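You operate a simulated robot arm through the tools that you are given. There is no shell and no other tool.

Carry out the task below with a simulated robot arm. There is one attempt and no reset: what you move stays moved.

Task
Put things in order on the top of the orange table. At the end: the green brake block stands where the silver resistor stood; the black shim stands where the green brake block stood; the yellow weight from the top of the orange table stands on top of the silver gland plate; the silver resistor from the top of the orange table is on the blue board; whatever was shut is shut again. Leave all else as you found it, and nothing knocked over.

It is judged by the outcome, as a careful person would: the job done as asked, and still so three seconds after it is handed in. It fails if anything else is knocked over, pushed out of place, dropped, spilled or broken.

Robot
A 5-joint arm with a two-finger parallel gripper, fixed in place. Base frame: the origin is at the foot of the arm, x ahead of it, y to its left, z up; the work surface is at about z = 0. Lengths are in m, angles in rad, forces in N, time in s.
With the tool pointing down near the work surface it reaches from about 0.26 to 0.6 m from the base axis. Its first joint turns from -1.152 to 1.152 rad. The tool tilts only in the upright plane through the base axis and itself; it spins freely about its own axis. Payload 1.57 kg.
The tool frame sits at the grasp point between the pads (the TCP): z along the fingers, y along the line on which they close. The tips reach 0.03 m beyond it. The gripper opens to 0.08 m. The fingers are 0.017 m wide and 0.012 m thick; the gripper's body (0.04 by 0.082 m) begins 0.08 m behind the TCP.
Orientation is that of the tool frame in the base frame, as a unit quaternion [x, y, z, w]. With the fingers straight down and closing along the base's y, the tool's x points along the base's -x, its y along +y and its z along -z.

Tools
- The arm moves only by the tool drive_tool. Its argument "deltas" is a list of rows, each a list of 6 numbers: the shift along the tool's x, y, z in m, then the turn, a rotation vector about the tool's x, y, z in rad. In form: [[tx, ty, tz, ax, ay, az], ...]. A call has 1 to 20 rows; each row is the pose to reach, as a shift and turn from the pose commanded when the call began, along the tool's axes at that moment. "claw" is the gripper command, from -1 (fully open) to 1 (shut), values between in proportion, set as the call begins (left out, the last holds). A row lasts 0.2 s, in which the tool goes at most 0.05 m and 0.15 rad; a call with a longer step from one row to the next is refused whole, and so is a gripper value outside its range. Where a pose cannot be reached the arm comes as near as it can. A force on the tool above 40 N (or 10 N above the force at the start of the call, whichever is more), or a blocked arm, ends the call early, and 0.2 s more pass. The fingers move at their own pace (about 0.153 m/s each) and stop on an object; they squeeze with about 41 N. The grip force told is the motor's: it shows also when the fingers shut on nothing. Time passes only in rows, and 0.2 s behind the last, so rows that repeat a pose let the fingers close. The reply holds the time, the measured pose of the TCP, the force on the tool along the base axes, the opening and the grip force, in the units named above and with some noise, with the torque about the TCP (base axes, N m) and any sound that the robot's microphone picked up.
- Cameras (640 x 400 px; columns grow to the right, rows downward): "scene" is fixed at [0.0126, 0.3756, 0.5246]; the picture's right is [-0.93, -0.37, 0.00], its down [-0.21, 0.53, -0.82] and it looks along [0.30, -0.76, -0.57] (base axes); focal length 265 px, centre (320, 200). "wrist" rides on the gripper at [0.072, -0.007, -0.122] in the tool frame; the picture's right is [0.09, 1.00, 0.00], its down [-0.84, 0.08, -0.54] and it looks along [-0.54, 0.05, 0.84] (tool axes); focal length 238 px, centre (320, 200). There is no depth. A picture from a camera that has moved, and an enlarged one, comes with that camera's place and axes in the base frame and with its lens.
- grab_frame(camera): a new picture of that camera. It takes no simulated time.
- enlarge(camera, box): a new picture of the part [left, top, right, bottom] of that camera's present view, enlarged. It takes no simulated time.
- finish_job(): hands the job in; it is judged then, once.

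Places have to be worked out from the pictures, the camera data and where the tool is seen. Open the gripper and draw the arm clear of the work before you hand the job in, unless the task says otherwise.

The tools are called after "Emit:" as a command line: name --pt "numbers of a row" for each row, then --argument value for the rest, lists and objects as JSON in quotes. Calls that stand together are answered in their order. drive_tool: Moves the arm, as the interface text tells. Its arguments: {"type":"object","properties":{"deltas":{"type":"array","items":{"type":"array","items":{"type":"number"}}},"claw":{"type":"number"}},"required":["deltas"]} The other tools are called the same way: grab_frame (camera) takes a picture; enlarge (camera, box) takes an enlarged picture of a part of a camera's view; finish_job () hands the job in.

At the start:

```text
t: 0.0
position: [0.3814, -0.0722, 0.3848]
tool_rot: [0.0, 1.0, 0.0, 0.0]
force: [-0.4, -0.3, -0.7]
wrist_torque: [0.01, -0.01, 0.01]
gripper_width: 0.0801
grip_force: 0.1
```

scene: 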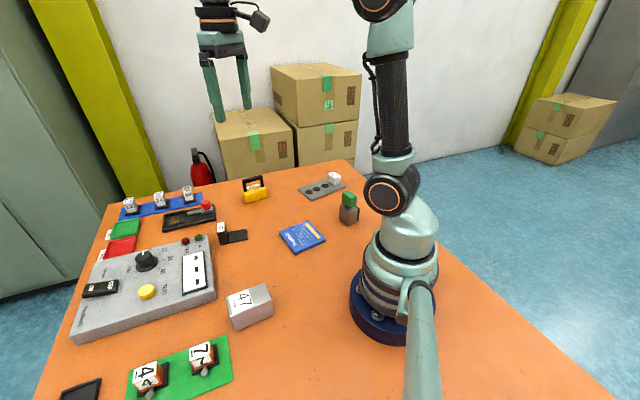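
wrist: 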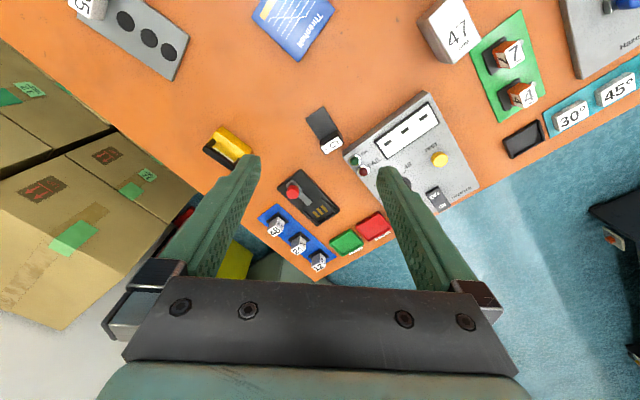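

I start by looking closely at both views to identify the objects.

Emit:
enlarge --camera "scene" --box '[60, 160, 220, 260]'

Emit:
enlarge --camera "scene" --box '[200, 160, 380, 272]'

Emit:
enlarge --camera "scene" --box '[40, 230, 300, 400]'

Emit:
enlarge --camera "wrist" --box '[400, 0, 640, 150]'

Emit:
enlarge --camera "wrist" --box '[180, 80, 500, 280]'

Emit:
enlarge --camera "wrist" --box '[60, 0, 380, 200]'

```text
4.00 times, centred on (140, 210) of scene
camera zoom: at [0.0126, 0.3756, 0.5246], right [-0.93, -0.37, 0.0], down [-0.21, 0.53, -0.82], along [0.3, -0.76, -0.57], focal length 1059 px, centre (1040, 160)
```

zoom: 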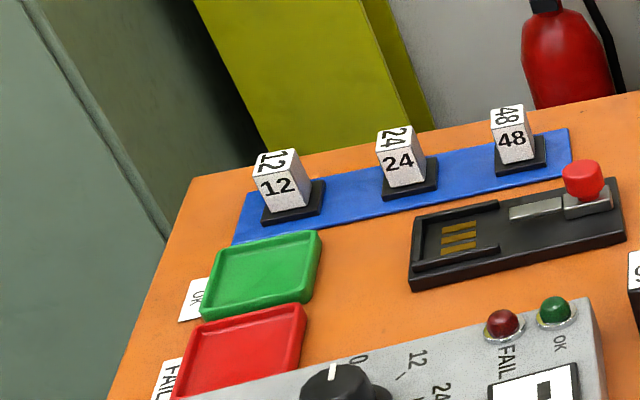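

```text
3.56 times, centred on (290, 216) of scene
camera zoom: at [0.0126, 0.3756, 0.5246], right [-0.93, -0.37, 0.0], down [-0.21, 0.53, -0.82], along [0.3, -0.76, -0.57], focal length 941 px, centre (427, 143)
```

zoom: 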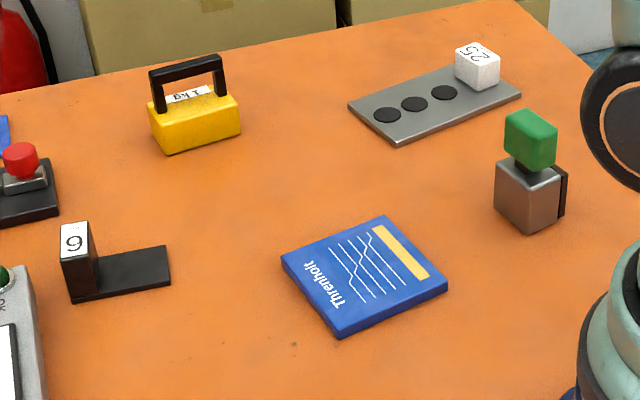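

```text
2.35 times, centred on (170, 315) of scene
camera zoom: at [0.0126, 0.3756, 0.5246], right [-0.93, -0.37, 0.0], down [-0.21, 0.53, -0.82], along [0.3, -0.76, -0.57], focal length 623 px, centre (673, -71)
```

zoom: 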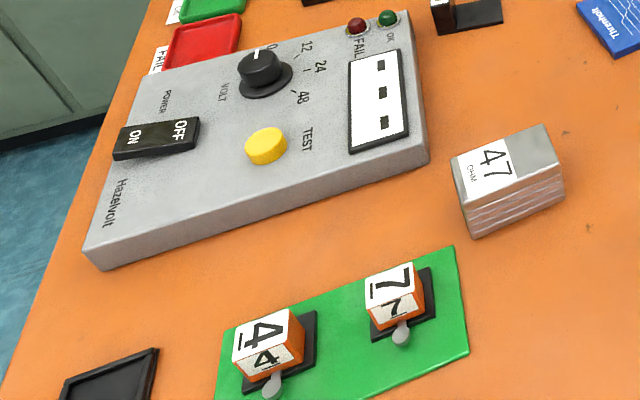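

```text
2.67 times, centred on (520, 75) of wrist
camera zoom: at [0.3085, -0.078, 0.5052], right [-0.09, 1.0, 0.0], down [0.84, 0.08, 0.54], along [0.54, 0.05, -0.84], focal length 636 px, centre (-213, 533)
```

zoom: 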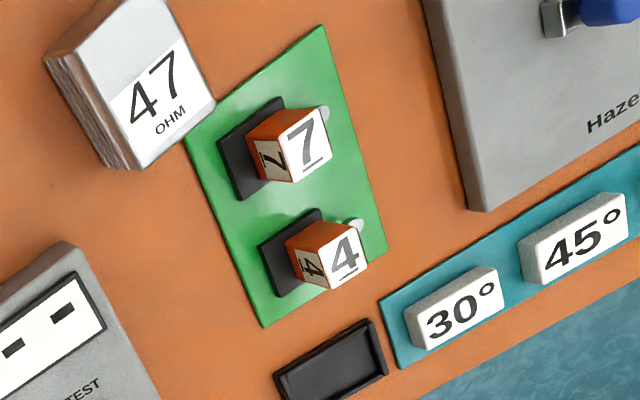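

```text
2.00 times, centred on (340, 180) of wrist
camera zoom: at [0.3085, -0.078, 0.5052], right [-0.09, 1.0, 0.0], down [0.84, 0.08, 0.54], along [0.54, 0.05, -0.84], focal length 477 px, centre (280, 240)
```

zoom: 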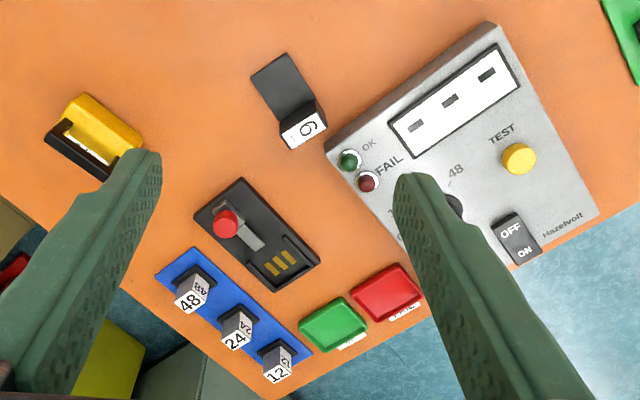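

```text
2.00 times, centred on (220, 100) of wrist
camera zoom: at [0.3085, -0.078, 0.5052], right [-0.09, 1.0, 0.0], down [0.84, 0.08, 0.54], along [0.54, 0.05, -0.84], focal length 477 px, centre (520, 400)
```

zoom: 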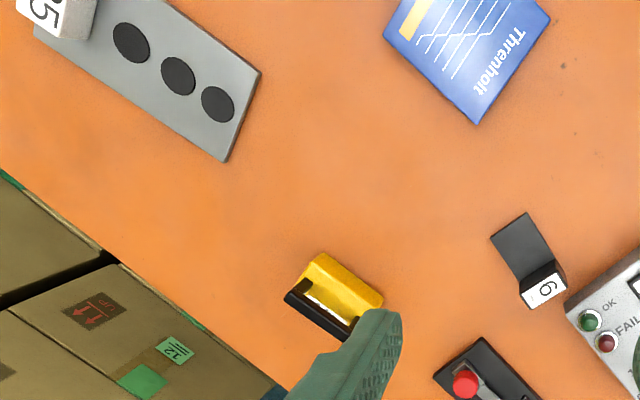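

The picture shows the 47-ohm resistor, a green/silver item near the arm, the black "6" piece, the 1 kg weight, and a plate with three holes. There is also a box on the left that I can only partly see, so I move the camera left at height to view it.

Emit:
drive_tool --pt "0.01 0.04 0 0 0 -0.12" --pt "0.02 0.08 0 0 0 -0.24" --pt "0.03 0.12 0 0 0 -0.36" --pt "0.04 0.16 0 0 0 -0.48" --pt "0.05 0.2 0 0 0 -0.6" --pt "0.05 0.22 0 0 0 -0.6"

Emit:
grab_frame --camera "wrist"

Emit:
grab_frame --camera "scene"

```text
t: 1.4
position: [0.3307, 0.1476, 0.3853]
tool_rot: [-0.295, 0.955, 0.0, 0.0]
force: [-0.5, -0.1, -0.5]
wrist_torque: [0.06, 0.02, 0.0]
gripper_width: 0.0799
grip_force: 0.1
```

```text
taken
camera wrist: at [0.275, 0.1027, 0.5054], right [-0.64, 0.77, 0.0], down [0.65, 0.54, 0.54], along [0.42, 0.35, -0.84], focal length 238 px, centre (320, 200)
```

wrist: 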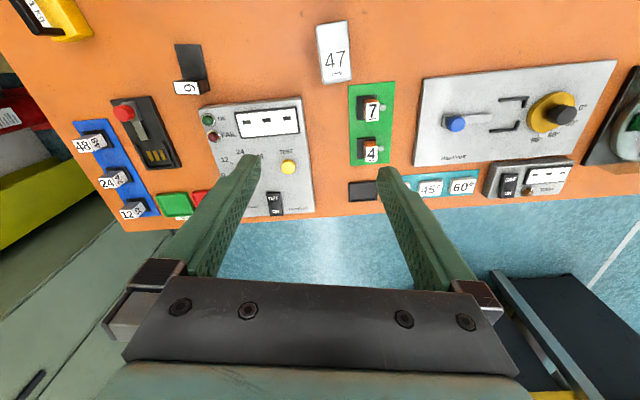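

```text
taken
```

scene: 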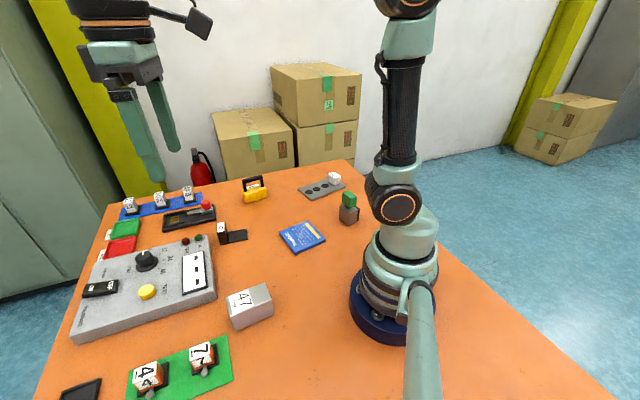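

There are more fixtures to the left (an angle tester, a display box, and something beyond). I turn further left.

Emit:
drive_tool --pt "0.0 0.03 0 0 0 -0.12" --pt "0.0 0.06 0 0 0 -0.24" --pt "0.0 0.09 0 0 0 -0.36" --pt "0.0 0.12 0 0 0 -0.48" --pt "0.0 0.12 0 0 0 -0.6"

Emit:
grab_frame --camera "wrist"

```text
t: 2.6
position: [0.2632, 0.2465, 0.3844]
tool_rot: [-0.567, 0.824, 0.001, 0.001]
force: [0.3, 0.1, 0.0]
wrist_torque: [-0.01, -0.02, 0.02]
gripper_width: 0.0803
grip_force: 0.1
```

```text
taken
camera wrist: at [0.2427, 0.178, 0.5043], right [-0.96, 0.27, 0.0], down [0.23, 0.81, 0.54], along [0.15, 0.52, -0.84], focal length 238 px, centre (320, 200)
```

wrist: 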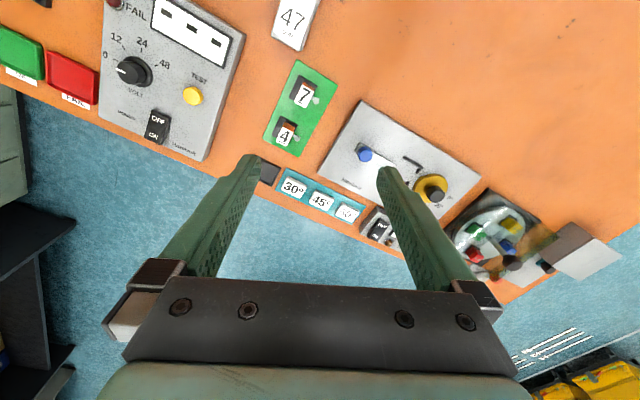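

Emit:
enlarge --camera "wrist" --box '[360, 140, 640, 315]'

Emit:
enlarge --camera "wrist" --box '[240, 80, 480, 230]'

Emit:
enlarge --camera "wrist" --box '[480, 300, 640, 400]'

```text
2.29 times, centred on (500, 228) of wrist
camera zoom: at [0.2427, 0.178, 0.5043], right [-0.96, 0.27, 0.0], down [0.23, 0.81, 0.54], along [0.15, 0.52, -0.84], focal length 545 px, centre (-91, 137)
```

zoom: 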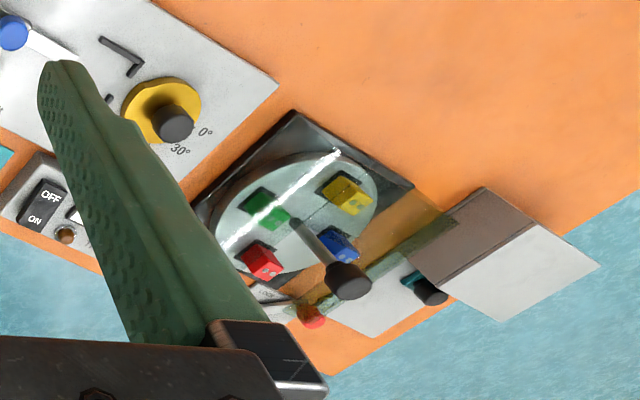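

```text
2.67 times, centred on (360, 155) of wrist
camera zoom: at [0.2427, 0.178, 0.5043], right [-0.96, 0.27, 0.0], down [0.23, 0.81, 0.54], along [0.15, 0.52, -0.84], focal length 636 px, centre (213, 320)
```

zoom: 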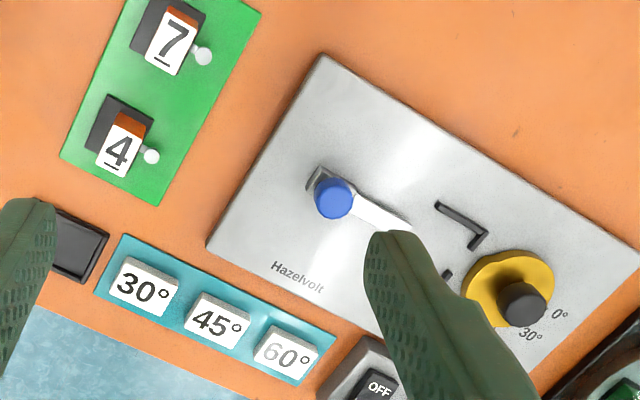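

```text
4.00 times, centred on (560, 350) of wrist
camera zoom: at [0.2427, 0.178, 0.5043], right [-0.96, 0.27, 0.0], down [0.23, 0.81, 0.54], along [0.15, 0.52, -0.84], focal length 953 px, centre (-640, -400)
```

zoom: 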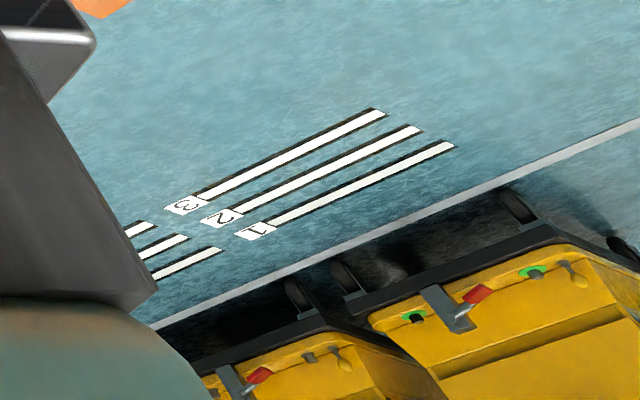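

Beyond the panels is a lidded turntable box. Now I swing back right for a close look at the green item, the blue "Threnholt" item and the plate.

Emit:
drive_tool --pt "0.0 -0.04 0 0 0 0.12" --pt "0.0 -0.08 0 0 0 0.24" --pt "0.0 -0.12 0 0 0 0.36" --pt "0.0 -0.15 0 0 0 0.5" --pt "0.0 -0.18 0 0 0 0.64" --pt "0.0 -0.22 0 0 0 0.78" --pt "0.02 -0.26 0 0 0 0.92" --pt "0.04 -0.3 0 0 0 1.06" --pt "0.06 -0.34 0 0 0 1.2" --pt "0.08 -0.37 0 0 0 1.34"

Emit:
grab_frame --camera "wrist"

```text
t: 4.8
position: [0.5196, 0.0385, 0.3423]
tool_rot: [0.061, 0.998, 0.0, 0.0]
force: [0.2, 0.9, 0.4]
wrist_torque: [0.0, -0.01, -0.01]
gripper_width: 0.0802
grip_force: 0.0
out of reach, approached as far as the arm can: row 8, 9, 10
```

```text
taken
camera wrist: at [0.4462, 0.0416, 0.4632], right [0.03, 1.0, 0.0], down [0.84, -0.03, 0.54], along [0.54, -0.02, -0.84], focal length 238 px, centre (320, 200)
```

wrist: 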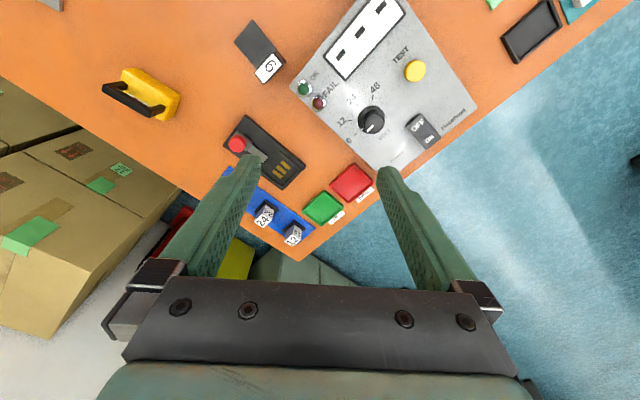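

I go to a mid-table vantage point with the camera turned to look at the green item, the blue item and the plate.

Emit:
drive_tool --pt "0.02 -0.01 0.0 0 0 0.148" --pt "0.04 -0.02 0.01 0 0 0.296" --pt "0.06 -0.03 0.015 0 0 0.444" --pt "0.08 -0.04 0.02 0 0 0.592" --pt "0.1 -0.05 0.025 0 0 0.74" --pt "0.12 -0.06 0.03 0 0 0.888" --pt "0.14 -0.07 0.035 0 0 1.036" --pt "0.16 -0.08 0.04 0 0 1.184" --pt "0.18 -0.09 0.04 0 0 1.332" --pt "0.19 -0.1 0.04 0 0 1.48" --pt "0.2 -0.11 0.04 0 0 1.628" --pt "0.207 -0.115 0.04 0 0 1.776"

Emit:
grab_frame --camera "wrist"

```text
t: 7.4
position: [0.2978, -0.0472, 0.3019]
tool_rot: [0.819, 0.574, 0.001, -0.001]
force: [0.4, 0.4, -0.6]
wrist_torque: [0.0, 0.02, 0.01]
gripper_width: 0.08
grip_force: 0.2
```

```text
taken
camera wrist: at [0.3152, 0.0232, 0.4226], right [0.97, -0.25, 0.0], down [-0.21, -0.81, 0.54], along [-0.14, -0.52, -0.84], focal length 238 px, centre (320, 200)
```

wrist: 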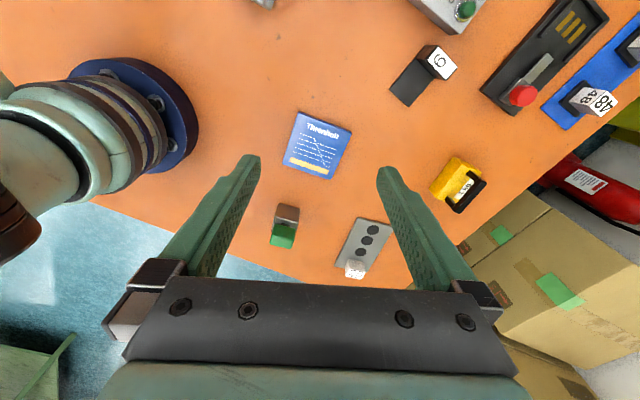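

Emit:
enlarge --camera "wrist" --box '[240, 180, 400, 280]'

Emit:
enlarge --camera "wrist" --box '[260, 90, 380, 190]'

Emit:
enlarge --camera "wrist" --box '[380, 0, 640, 220]'

```text
4.00 times, centred on (320, 230) of wrist
camera zoom: at [0.3152, 0.0232, 0.4226], right [0.97, -0.25, 0.0], down [-0.21, -0.81, 0.54], along [-0.14, -0.52, -0.84], focal length 953 px, centre (320, 80)
```

zoom: 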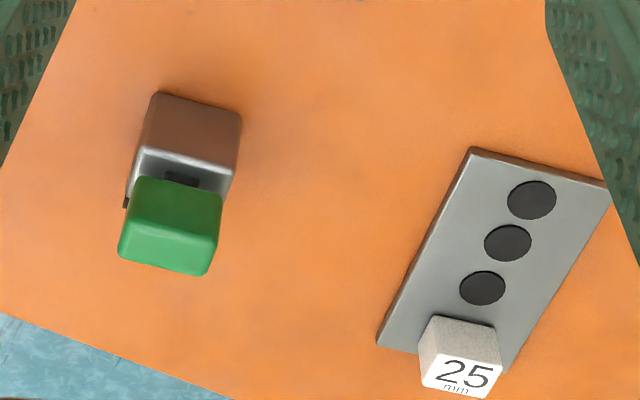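

```text
4.00 times, centred on (320, 140) of wrist
camera zoom: at [0.3152, 0.0232, 0.4226], right [0.97, -0.25, 0.0], down [-0.21, -0.81, 0.54], along [-0.14, -0.52, -0.84], focal length 953 px, centre (320, 440)
```

zoom: 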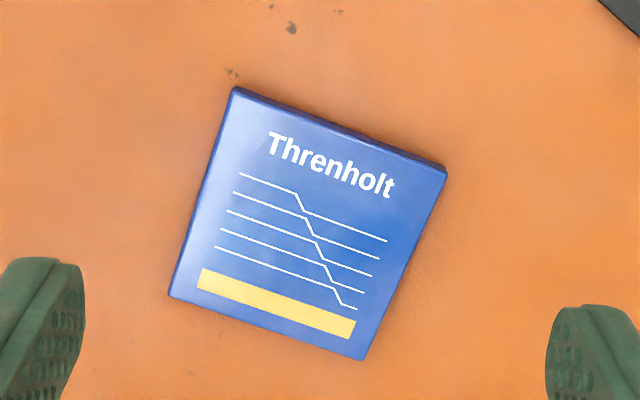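

```text
1.82 times, centred on (510, 110) of wrist
camera zoom: at [0.3152, 0.0232, 0.4226], right [0.97, -0.25, 0.0], down [-0.21, -0.81, 0.54], along [-0.14, -0.52, -0.84], focal length 433 px, centre (-26, 364)
```

zoom: 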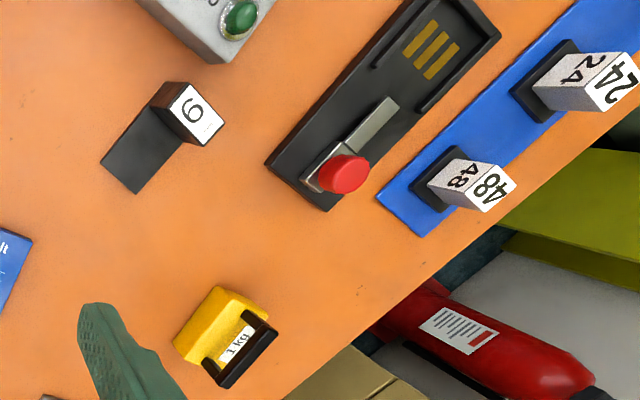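

The blue "Threnholt" piece with traces and a gold connector strip is a circuit board, so I take it as the blue board. The "blue" strip with 12/24/48 is a rack out at about 0.75 m. I go closer to the green item to see whether it is one piece.

Emit:
drive_tool --pt "-0.025 0.002 0.03 0 0 0.12" --pt "-0.05 0.004 0.06 0 0 0.25" --pt "-0.08 0.006 0.09 0 0 0.37" --pt "-0.106 0.009 0.12 0 0 0.5" --pt "-0.106 0.009 0.132 0 0 0.5"

Emit:
grab_frame --camera "wrist"

Emit:
enlarge --camera "scene" --box '[300, 170, 380, 240]'

```text
t: 8.6
position: [0.2692, -0.1509, 0.1704]
tool_rot: [0.935, 0.353, 0.0, 0.001]
force: [0.3, 0.8, 0.0]
wrist_torque: [-0.01, -0.03, 0.01]
gripper_width: 0.0804
grip_force: 0.1
```

```text
taken
camera wrist: at [0.3185, -0.097, 0.2901], right [0.73, -0.69, 0.0], down [-0.58, -0.61, 0.54], along [-0.37, -0.39, -0.84], focal length 238 px, centre (320, 200)
```

wrist: 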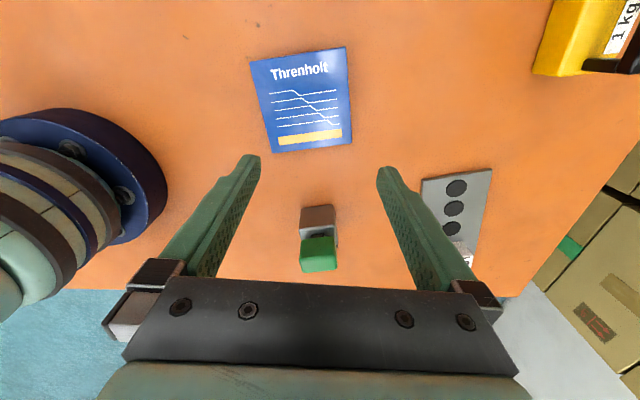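

```text
5.71 times, centred on (340, 205) of scene
camera zoom: at [0.0126, 0.3756, 0.5246], right [-0.93, -0.37, 0.0], down [-0.21, 0.53, -0.82], along [0.3, -0.76, -0.57], focal length 1513 px, centre (206, 171)
```

zoom: 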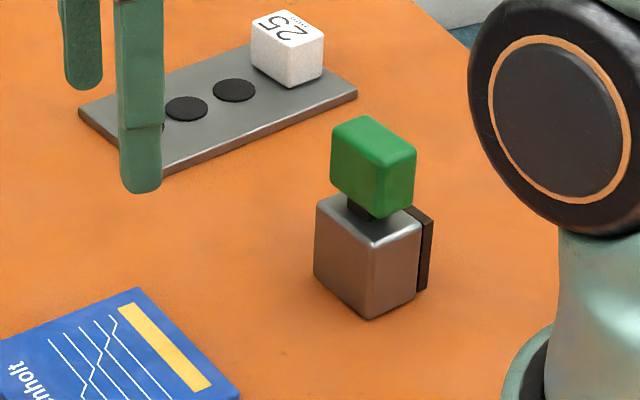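

It is a single piece: silver body with a black pad behind and a green cap on a neck. I zoom for exact positions.

Emit:
enlarge --camera "wrist" --box '[280, 190, 360, 280]'

Emit:
enlarge --camera "wrist" --box '[240, 30, 370, 160]'

Emit:
enlarge --camera "wrist" --box '[400, 150, 520, 280]'

```text
4.44 times, centred on (320, 235) of wrist
camera zoom: at [0.3185, -0.097, 0.2901], right [0.73, -0.69, 0.0], down [-0.58, -0.61, 0.54], along [-0.37, -0.39, -0.84], focal length 1059 px, centre (320, 44)
```

zoom: 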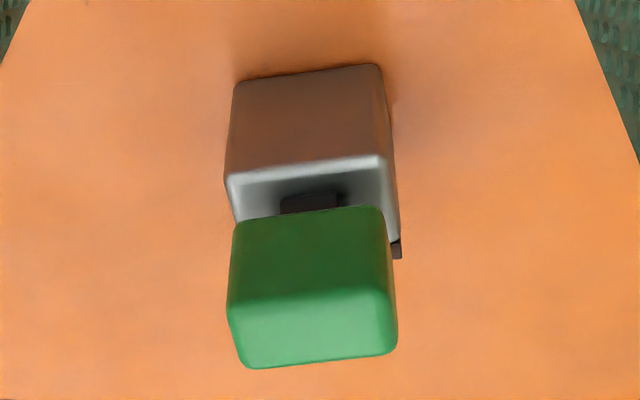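

```text
3.08 times, centred on (305, 95) of wrist
camera zoom: at [0.3185, -0.097, 0.2901], right [0.73, -0.69, 0.0], down [-0.58, -0.61, 0.54], along [-0.37, -0.39, -0.84], focal length 733 px, centre (366, 523)
```

zoom: 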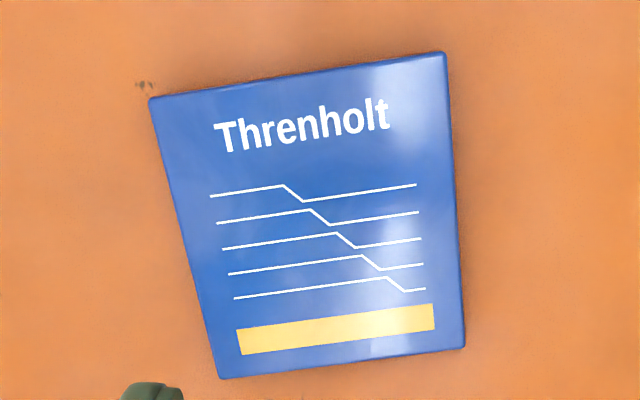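

```text
3.08 times, centred on (460, 215) of wrist
camera zoom: at [0.3185, -0.097, 0.2901], right [0.73, -0.69, 0.0], down [-0.58, -0.61, 0.54], along [-0.37, -0.39, -0.84], focal length 733 px, centre (-111, 154)
```

zoom: 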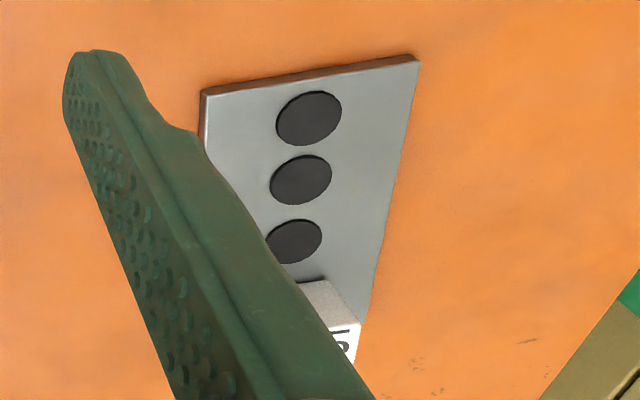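

Brake block: body about 48 mm wide, centred near (0.169, -0.254), with its sides' closing direction along (0.82, -0.57). Board centre: about (0.268, -0.126), roughly 98 mm square. Next I look at the shim and weight from closer.

Emit:
drive_tool --pt "0 0 -0.03 0 0 -0.14" --pt "0.01 0.002 -0.06 0 0 -0.28" --pt "0.02 0.004 -0.08 0 0 -0.42" --pt "0.03 0.007 -0.08 0 0 -0.56" --pt "0.04 0.01 -0.08 0 0 -0.7" --pt "0.05 0.012 -0.08 0 0 -0.84" --pt "0.06 0.014 -0.08 0 0 -0.98" --pt "0.07 0.016 -0.08 0 0 -1.12" --pt "0.08 0.018 -0.08 0 0 -1.26" --pt "0.09 0.02 -0.08 0 0 -1.4" --pt "0.102 0.022 -0.08 0 0 -1.54" --pt "0.102 0.022 -0.08 0 0 -1.68" --pt "0.102 0.022 -0.08 0 0 -1.82"

Emit:
grab_frame --camera "wrist"

Emit:
enlarge --camera "wrist" --box '[140, 60, 260, 160]'

Emit:
enlarge --camera "wrist" --box '[260, 60, 380, 160]'

```text
t: 11.4
position: [0.3619, -0.0982, 0.2507]
tool_rot: [0.292, 0.956, 0.0, 0.0]
force: [0.3, 0.1, -0.8]
wrist_torque: [-0.02, 0.02, -0.01]
gripper_width: 0.0798
grip_force: 0.1
```

```text
taken
camera wrist: at [0.2971, -0.0627, 0.3712], right [0.48, 0.88, 0.0], down [0.74, -0.4, 0.54], along [0.48, -0.26, -0.84], focal length 238 px, centre (320, 200)
```

wrist: 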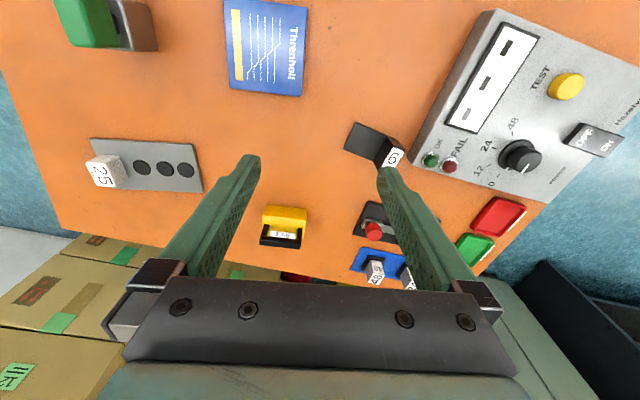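

```text
4.00 times, centred on (200, 110) of wrist
camera zoom: at [0.2971, -0.0627, 0.3712], right [0.48, 0.88, 0.0], down [0.74, -0.4, 0.54], along [0.48, -0.26, -0.84], focal length 953 px, centre (800, 560)
```

zoom: 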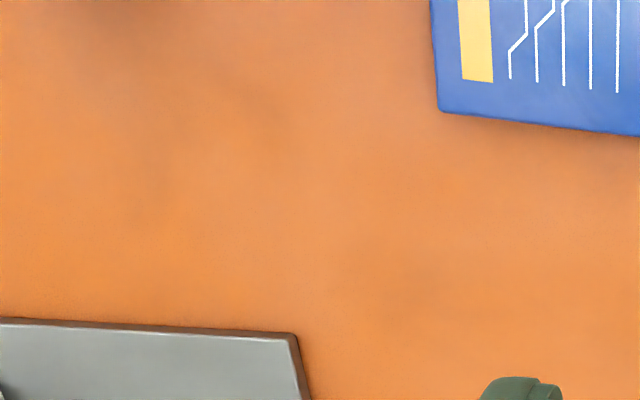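

```text
4.00 times, centred on (320, 110) of wrist
camera zoom: at [0.2971, -0.0627, 0.3712], right [0.48, 0.88, 0.0], down [0.74, -0.4, 0.54], along [0.48, -0.26, -0.84], focal length 953 px, centre (320, 560)
```

zoom: 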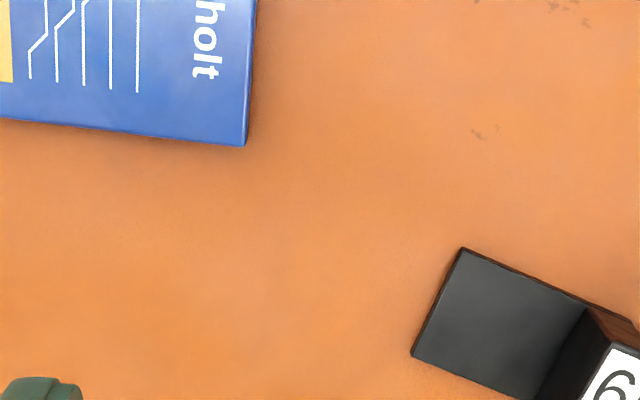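

Great vantage point. I zoom on the plate, weight and shim.

Emit:
enlarge --camera "wrist" --box '[70, 120, 220, 210]'

Emit:
enlarge --camera "wrist" --box '[240, 190, 330, 260]'

Emit:
enlarge --camera "wrist" --box '[330, 105, 430, 185]'

Emit:
enlarge --camera "wrist" --box '[40, 0, 180, 70]'

```text
4.27 times, centred on (145, 165) of wrist
camera zoom: at [0.2971, -0.0627, 0.3712], right [0.48, 0.88, 0.0], down [0.74, -0.4, 0.54], along [0.48, -0.26, -0.84], focal length 1017 px, centre (1067, 349)
```

zoom: 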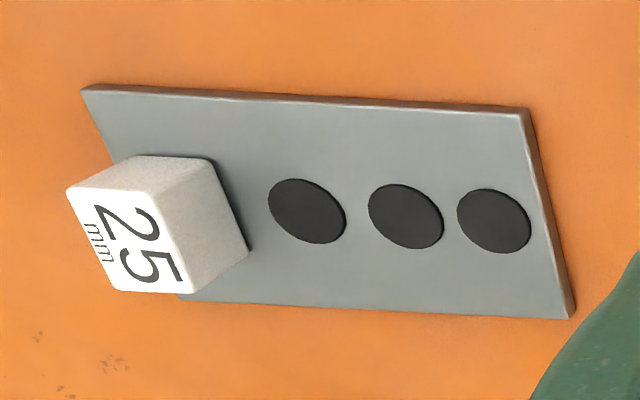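

```text
5.71 times, centred on (285, 225) of wrist
camera zoom: at [0.2971, -0.0627, 0.3712], right [0.48, 0.88, 0.0], down [0.74, -0.4, 0.54], along [0.48, -0.26, -0.84], focal length 1362 px, centre (520, 57)
```

zoom: 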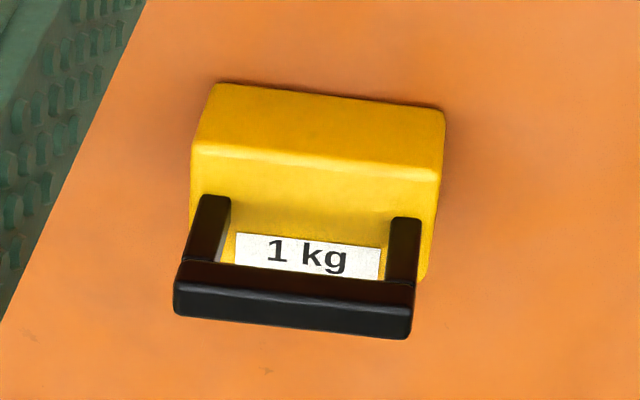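

```text
5.00 times, centred on (380, 145) of wrist
camera zoom: at [0.2971, -0.0627, 0.3712], right [0.48, 0.88, 0.0], down [0.74, -0.4, 0.54], along [0.48, -0.26, -0.84], focal length 1192 px, centre (20, 475)
```

zoom: 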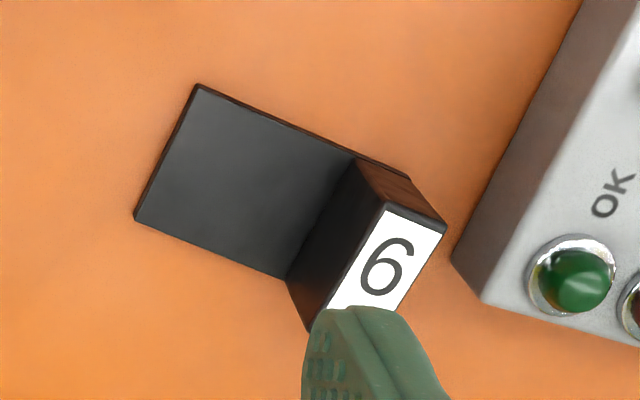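

```text
4.57 times, centred on (110, 35) of wrist
camera zoom: at [0.2971, -0.0627, 0.3712], right [0.48, 0.88, 0.0], down [0.74, -0.4, 0.54], along [0.48, -0.26, -0.84], focal length 1090 px, centre (1280, 954)
```

zoom: 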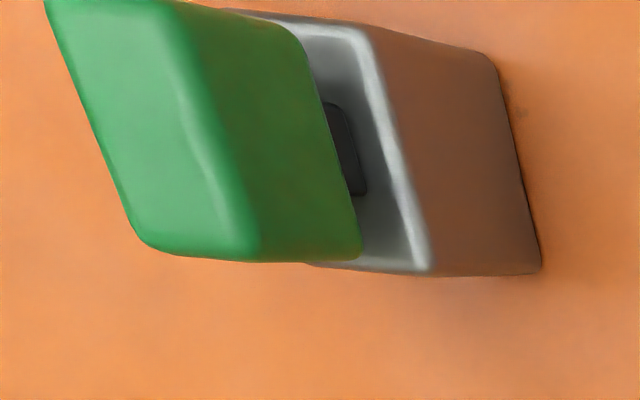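

Both views agree well: plate corners (0.314,-0.304), (0.390,-0.351), (0.305,-0.486), (0.231,-0.439); weight centre ≈ (0.509,-0.253); shim upright ≈ (0.4745,-0.038). Now I look at the resistor from the right side.

Emit:
drive_tool --pt "0.01 0.005 0 0 0 -0.145" --pt "0.02 0.01 0 0 0 -0.29" --pt "0.03 0.015 0 0 0 -0.435" --pt "0.04 0.02 0 0 0 -0.58" --pt "0.05 0.025 0 0 0 -0.725" --pt "0.06 0.03 0 0 0 -0.87" --pt "0.07 0.035 0 0 0 -1.015" --pt "0.08 0.04 0 0 0 -1.16" --pt "0.09 0.045 0 0 0 -1.305" --pt "0.1 0.047 0 0 0 -1.45" --pt "0.106 0.047 0 0 0 -1.595" --pt "0.106 0.047 0 0 0 -1.74" --pt "0.106 0.047 0 0 0 -1.885" --pt "0.106 0.047 0 0 0 -2.03" --pt "0.106 0.047 0 0 0 -2.175" --pt "0.106 0.047 0 0 0 -2.29"

Emit:
grab_frame --camera "wrist"

Emit:
enlarge --camera "scene" --box '[210, 270, 300, 340]'

```text
t: 14.8
position: [0.2998, -0.0004, 0.2499]
tool_rot: [0.75, -0.661, 0.0, 0.0]
force: [0.3, -0.2, 0.4]
wrist_torque: [0.01, -0.01, 0.04]
gripper_width: 0.0799
grip_force: 0.0
```

```text
taken
camera wrist: at [0.3146, -0.0699, 0.3705], right [-0.98, -0.22, 0.0], down [-0.18, 0.82, 0.54], along [-0.12, 0.53, -0.84], focal length 238 px, centre (320, 200)
```

wrist: 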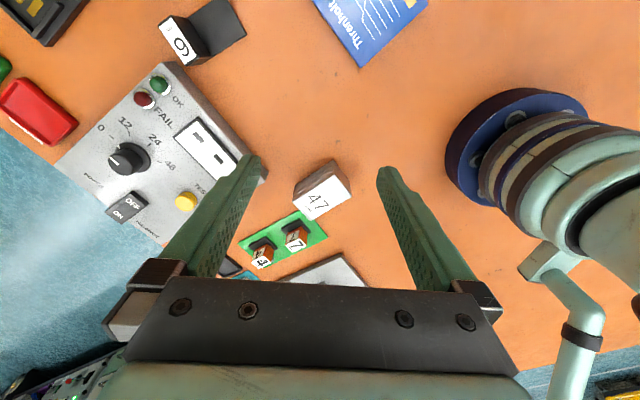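

```text
5.71 times, centred on (255, 305) of scene
camera zoom: at [0.0126, 0.3756, 0.5246], right [-0.93, -0.37, 0.0], down [-0.21, 0.53, -0.82], along [0.3, -0.76, -0.57], focal length 1513 px, centre (691, -400)
```

zoom: 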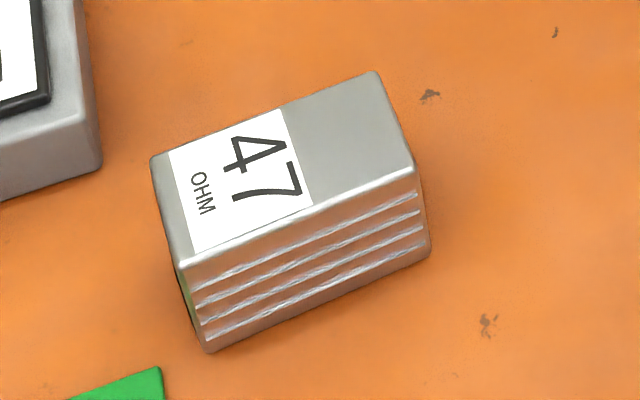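

Emit:
enlarge --camera "wrist" --box '[280, 145, 370, 235]'

Emit:
enlarge --camera "wrist" --box '[210, 170, 380, 290]'

```text
4.44 times, centred on (325, 190) of wrist
camera zoom: at [0.3146, -0.0699, 0.3705], right [-0.98, -0.22, 0.0], down [-0.18, 0.82, 0.54], along [-0.12, 0.53, -0.84], focal length 1059 px, centre (298, 244)
```

zoom: 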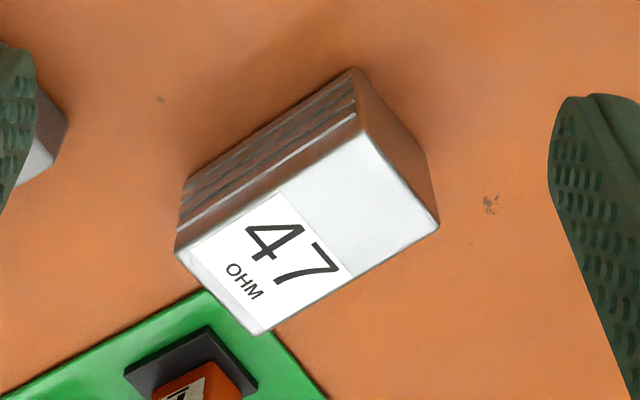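

```text
3.33 times, centred on (295, 230) of wrist
camera zoom: at [0.3146, -0.0699, 0.3705], right [-0.98, -0.22, 0.0], down [-0.18, 0.82, 0.54], along [-0.12, 0.53, -0.84], focal length 794 px, centre (403, 100)
```

zoom: 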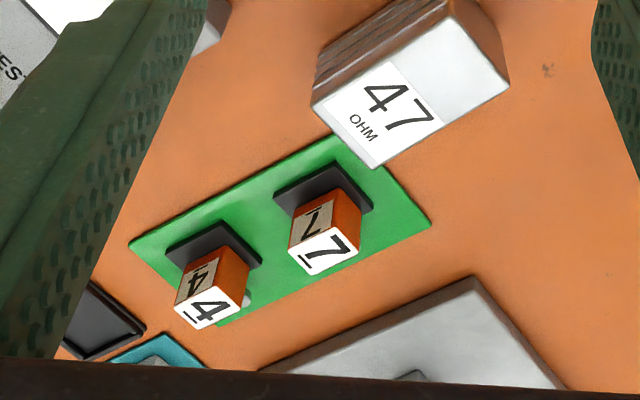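

Resistor: centre about (0.268, 0.1265), footprint 82×44 mm, 54 mm high, long axis at 0.85 rad. I move above it with the fingers aligned across the short side, still high, and check.

Emit:
drive_tool --pt "-0.02 0.003 0.0 0 0 0.142" --pt "-0.045 0.006 0.02 0 0 0.284" --pt "-0.07 0.009 0.04 0 0 0.426" --pt "-0.095 0.012 0.06 0 0 0.568" --pt "-0.12 0.015 0.08 0 0 0.71" --pt "-0.13 0.0156 0.1 0 0 0.851"

Emit:
grab_frame --camera "wrist"

Emit:
grab_frame --camera "scene"

```text
t: 16.2
position: [0.2715, 0.1239, 0.149]
tool_rot: [-0.408, 0.913, 0.0, 0.0]
force: [-0.8, 0.6, 0.3]
wrist_torque: [0.03, 0.01, -0.01]
gripper_width: 0.08
grip_force: 0.0
```

```text
taken
camera wrist: at [0.2252, 0.0681, 0.2702], right [-0.8, 0.6, 0.0], down [0.5, 0.67, 0.54], along [0.32, 0.44, -0.84], focal length 238 px, centre (320, 200)
```

wrist: 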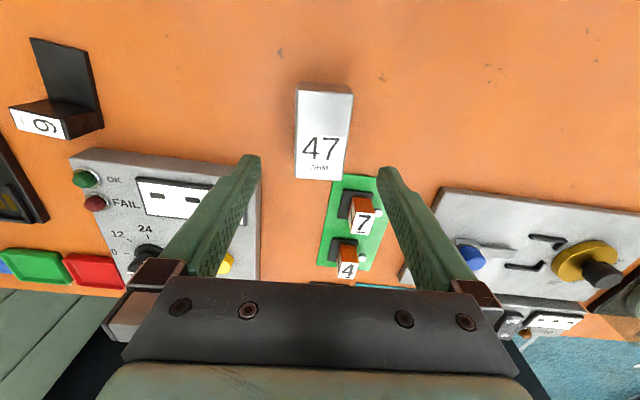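

```text
taken
```

scene: 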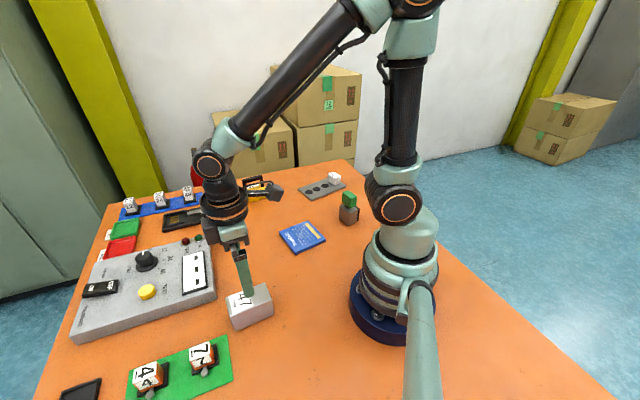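

I take a zoom and let the arm settle to see its true pose.

Emit:
drive_tool --pt "0 0 0 0 0 0" --pt "0 0 0 0 0 0"

Emit:
enlarge --camera "wrist" --box '[270, 60, 390, 200]'

```text
t: 16.8
position: [0.2688, 0.1246, 0.1491]
tool_rot: [-0.408, 0.913, 0.0, 0.0]
force: [-0.3, -0.1, -0.9]
wrist_torque: [-0.04, 0.0, -0.01]
gripper_width: 0.0799
grip_force: 0.1
```

```text
2.86 times, centred on (330, 130) of wrist
camera zoom: at [0.2254, 0.0678, 0.2705], right [-0.8, 0.59, 0.0], down [0.5, 0.68, 0.54], along [0.32, 0.44, -0.84], focal length 681 px, centre (291, 400)
```

zoom: 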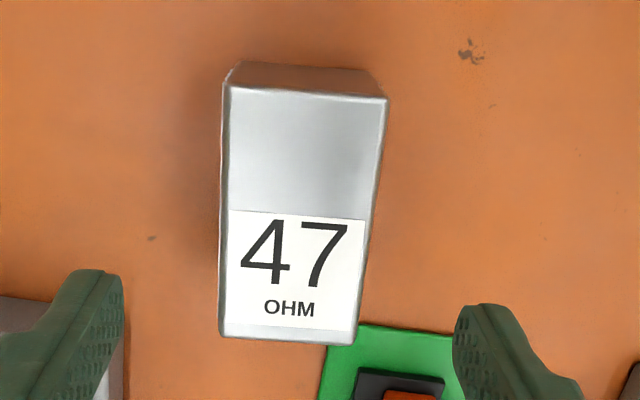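

The alignment is good: the resistor centre measures (0.2676, 0.1275) and the fingers straddle it. I descend and then close.

Emit:
drive_tool --pt "0 0 0.03 0 0 0" --pt "0 0 0.06 0 0 0" --pt "0 0 0.085 0 0 0" --pt "0 0 0.1 0 0 0" --pt "0 0 0.111 0 0 0" --pt "0 0 0.111 0 0 0"

Emit:
grab_frame --camera "wrist"

```text
t: 18.2
position: [0.2692, 0.1268, 0.0383]
tool_rot: [-0.41, 0.912, 0.0, 0.0]
force: [0.8, -0.5, -0.5]
wrist_torque: [-0.01, 0.0, 0.05]
gripper_width: 0.0799
grip_force: 0.2
```

```text
taken
camera wrist: at [0.2252, 0.0699, 0.1589], right [-0.8, 0.59, 0.0], down [0.5, 0.68, 0.54], along [0.32, 0.44, -0.84], focal length 238 px, centre (320, 200)
```

wrist: 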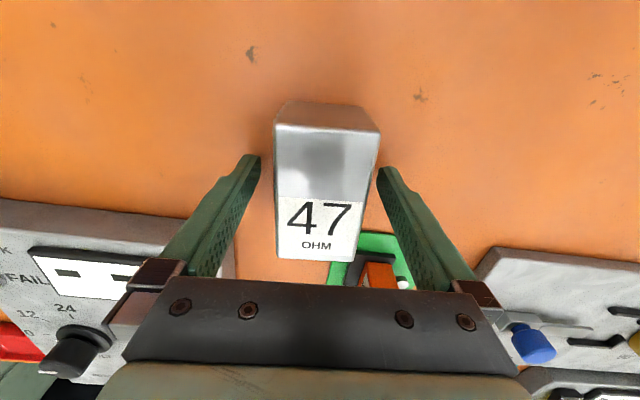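

The fingers straddle the resistor with clearance on both sides. I close.

Emit:
drive_tool --pt "0 0 0 0 0 0" --pt "0 0 0 0 0 0" --pt "0 0 0 0 0 0" --claw 1

```text
t: 19.0
position: [0.2697, 0.1265, 0.0392]
tool_rot: [-0.41, 0.912, 0.001, 0.0]
force: [0.3, -0.2, -0.5]
wrist_torque: [-0.01, -0.03, 0.0]
gripper_width: 0.0494
grip_force: 40.9
```

Gripped at 49 mm. I lift straight up.

Emit:
drive_tool --pt "0 0 -0.01 0 0 0" --pt "0 0 -0.03 0 0 0" --pt "0 0 -0.06 0 0 0" --pt "0 0 -0.09 0 0 0" --pt "0 0 -0.12 0 0 0"

Emit:
grab_frame --camera "scene"

```text
t: 20.2
position: [0.2673, 0.1285, 0.1572]
tool_rot: [-0.408, 0.913, 0.0, -0.001]
force: [0.1, 0.3, -0.2]
wrist_torque: [0.0, -0.01, -0.01]
gripper_width: 0.0
grip_force: 20.7
```

```text
taken
```

scene: 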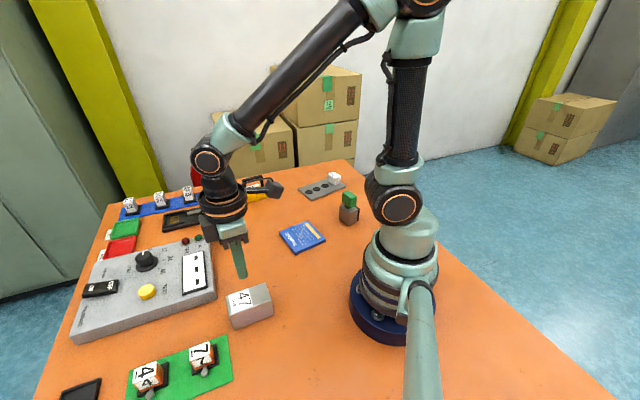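

The resistor slipped out of the fingers; I check whether it still stands in place.

Emit:
enlarge --camera "scene" --box '[210, 270, 300, 340]'

Emit:
grab_frame --camera "wrist"

Emit:
enlarge --camera "wrist" --box '[270, 60, 390, 200]'

```text
5.71 times, centred on (255, 305) of scene
camera zoom: at [0.0126, 0.3756, 0.5246], right [-0.93, -0.37, 0.0], down [-0.21, 0.53, -0.82], along [0.3, -0.76, -0.57], focal length 1513 px, centre (691, -400)
```

zoom: 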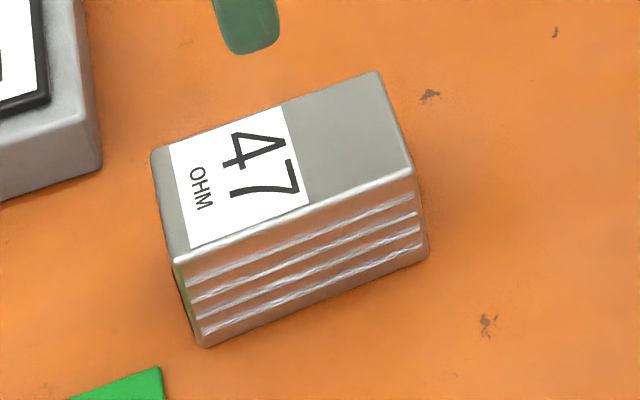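

```text
taken
camera wrist: at [0.2233, 0.0709, 0.2782], right [-0.8, 0.59, 0.0], down [0.5, 0.68, 0.54], along [0.32, 0.44, -0.84], focal length 238 px, centre (320, 200)
```

wrist: 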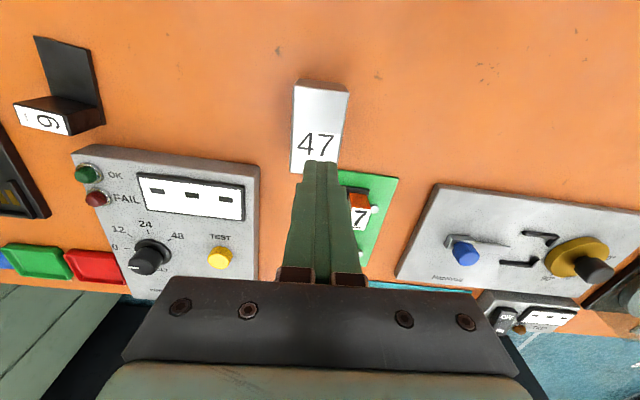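

```text
2.86 times, centred on (330, 130) of wrist
camera zoom: at [0.2233, 0.0709, 0.2782], right [-0.8, 0.59, 0.0], down [0.5, 0.68, 0.54], along [0.32, 0.44, -0.84], focal length 681 px, centre (291, 400)
```

zoom: 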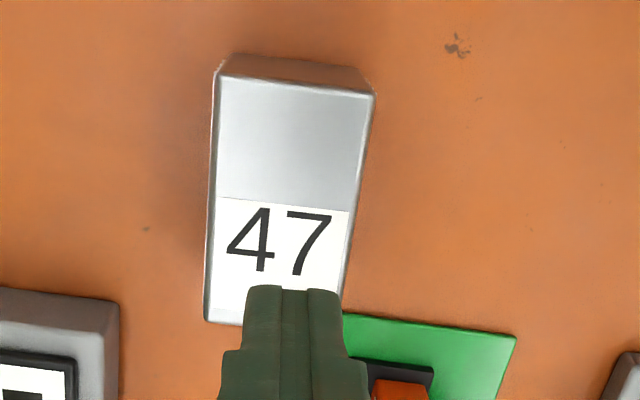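

It barely moved (about 1 mm, 0.03 rad). I open, settle, and re-check alignment before a slower retry.

Emit:
drive_tool --pt "0 0 0 0 0 0" --pt "0 0 0 0 0 0" --pt "0 0 0 0 0 0" --claw -1

Emit:
enlarge --camera "wrist" --box '[270, 60, 390, 200]'

```text
t: 21.0
position: [0.2674, 0.1278, 0.1565]
tool_rot: [-0.409, 0.913, 0.0, 0.0]
force: [-0.2, -0.7, 0.6]
wrist_torque: [0.0, -0.02, 0.01]
gripper_width: 0.0801
grip_force: 0.2
```

```text
2.86 times, centred on (330, 130) of wrist
camera zoom: at [0.2234, 0.0709, 0.2777], right [-0.8, 0.59, 0.0], down [0.5, 0.68, 0.54], along [0.32, 0.44, -0.84], focal length 681 px, centre (291, 400)
```

zoom: 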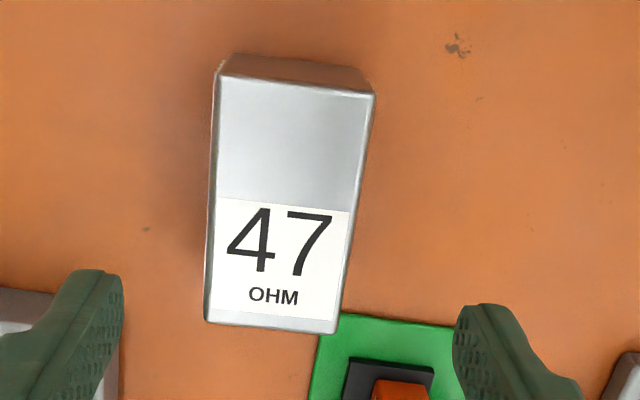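

I correct by 3 mm sideways, descend slightly deeper, and close.

Emit:
drive_tool --pt "0 -0.0033 0.03 0 0 0.02" --pt "0 -0.0033 0.06 0 0 0.02" --pt "0 -0.0033 0.09 0 0 0.02" --pt "0 -0.0033 0.11 0 0 0.02" --pt "0 -0.0033 0.121 0 0 0.02" --pt "0 -0.0033 0.121 0 0 0.02"

Emit:
drive_tool --pt "0 0 0 0 0 0" --pt "0 0 0 0 0 0" --pt "0 0 0 0 0 0" --pt "0 0 0 0 0 0" --claw 1

Emit:
drive_tool --pt "0 0 -0.001 0 0 0" --pt "0 0 -0.002 0 0 0" --pt "0 0 -0.003 0 0 0" --pt "0 0 -0.004 0 0 0" --pt "0 0 -0.005 0 0 0"

Emit:
grab_frame --camera "wrist"

```text
t: 22.4
position: [0.2712, 0.1255, 0.0388]
tool_rot: [-0.399, 0.917, 0.0, 0.0]
force: [-0.1, -0.1, -0.2]
wrist_torque: [0.03, -0.03, 0.01]
gripper_width: 0.0802
grip_force: 0.0
```

```text
t: 23.4
position: [0.2692, 0.127, 0.0376]
tool_rot: [-0.399, 0.917, 0.0, 0.001]
force: [-0.5, -0.5, 0.4]
wrist_torque: [0.01, 0.04, -0.01]
gripper_width: 0.0495
grip_force: 41.4
```

```text
t: 24.6
position: [0.2711, 0.1255, 0.0428]
tool_rot: [-0.399, 0.917, 0.0, 0.0]
force: [0.0, 0.1, -3.6]
wrist_torque: [-0.02, 0.01, -0.01]
gripper_width: 0.0497
grip_force: 40.7
```

```text
taken
camera wrist: at [0.2261, 0.069, 0.1633], right [-0.79, 0.61, 0.0], down [0.51, 0.67, 0.54], along [0.33, 0.43, -0.84], focal length 238 px, centre (320, 200)
```

wrist: 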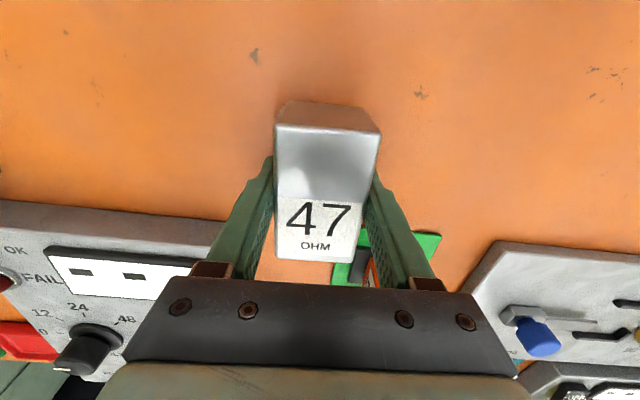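

The tool now carries −3.6 N. I continue the slow lift and watch whether the resistor comes along.

Emit:
drive_tool --pt "0 0 -0.002 0 0 0" --pt "0 0 -0.004 0 0 0" --pt "0 0 -0.006 0 0 0" --pt "0 0 -0.008 0 0 0" --pt "0 0 -0.01 0 0 0" --pt "0 0 -0.012 0 0 0"

Emit:
grab_frame --camera "wrist"

Emit:
enlarge --camera "scene" --box '[200, 250, 310, 340]'

```text
t: 26.0
position: [0.2712, 0.1259, 0.055]
tool_rot: [-0.4, 0.917, 0.0, 0.0]
force: [0.1, -0.8, -3.6]
wrist_torque: [-0.02, -0.02, -0.02]
gripper_width: 0.0498
grip_force: 41.5
```

```text
taken
camera wrist: at [0.226, 0.0684, 0.1755], right [-0.79, 0.61, 0.0], down [0.51, 0.67, 0.54], along [0.33, 0.43, -0.84], focal length 238 px, centre (320, 200)
```

wrist: 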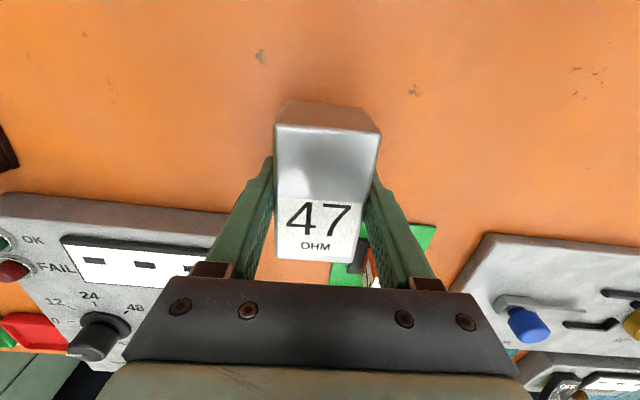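

```text
4.44 times, centred on (255, 295) of scene
camera zoom: at [0.0126, 0.3756, 0.5246], right [-0.93, -0.37, 0.0], down [-0.21, 0.53, -0.82], along [0.3, -0.76, -0.57], focal length 1177 px, centre (609, -222)
```

zoom: 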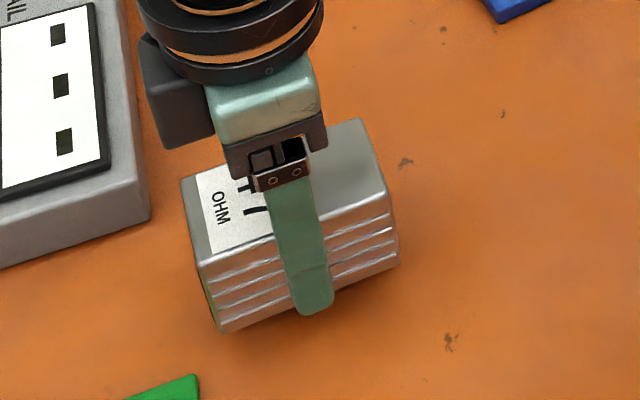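

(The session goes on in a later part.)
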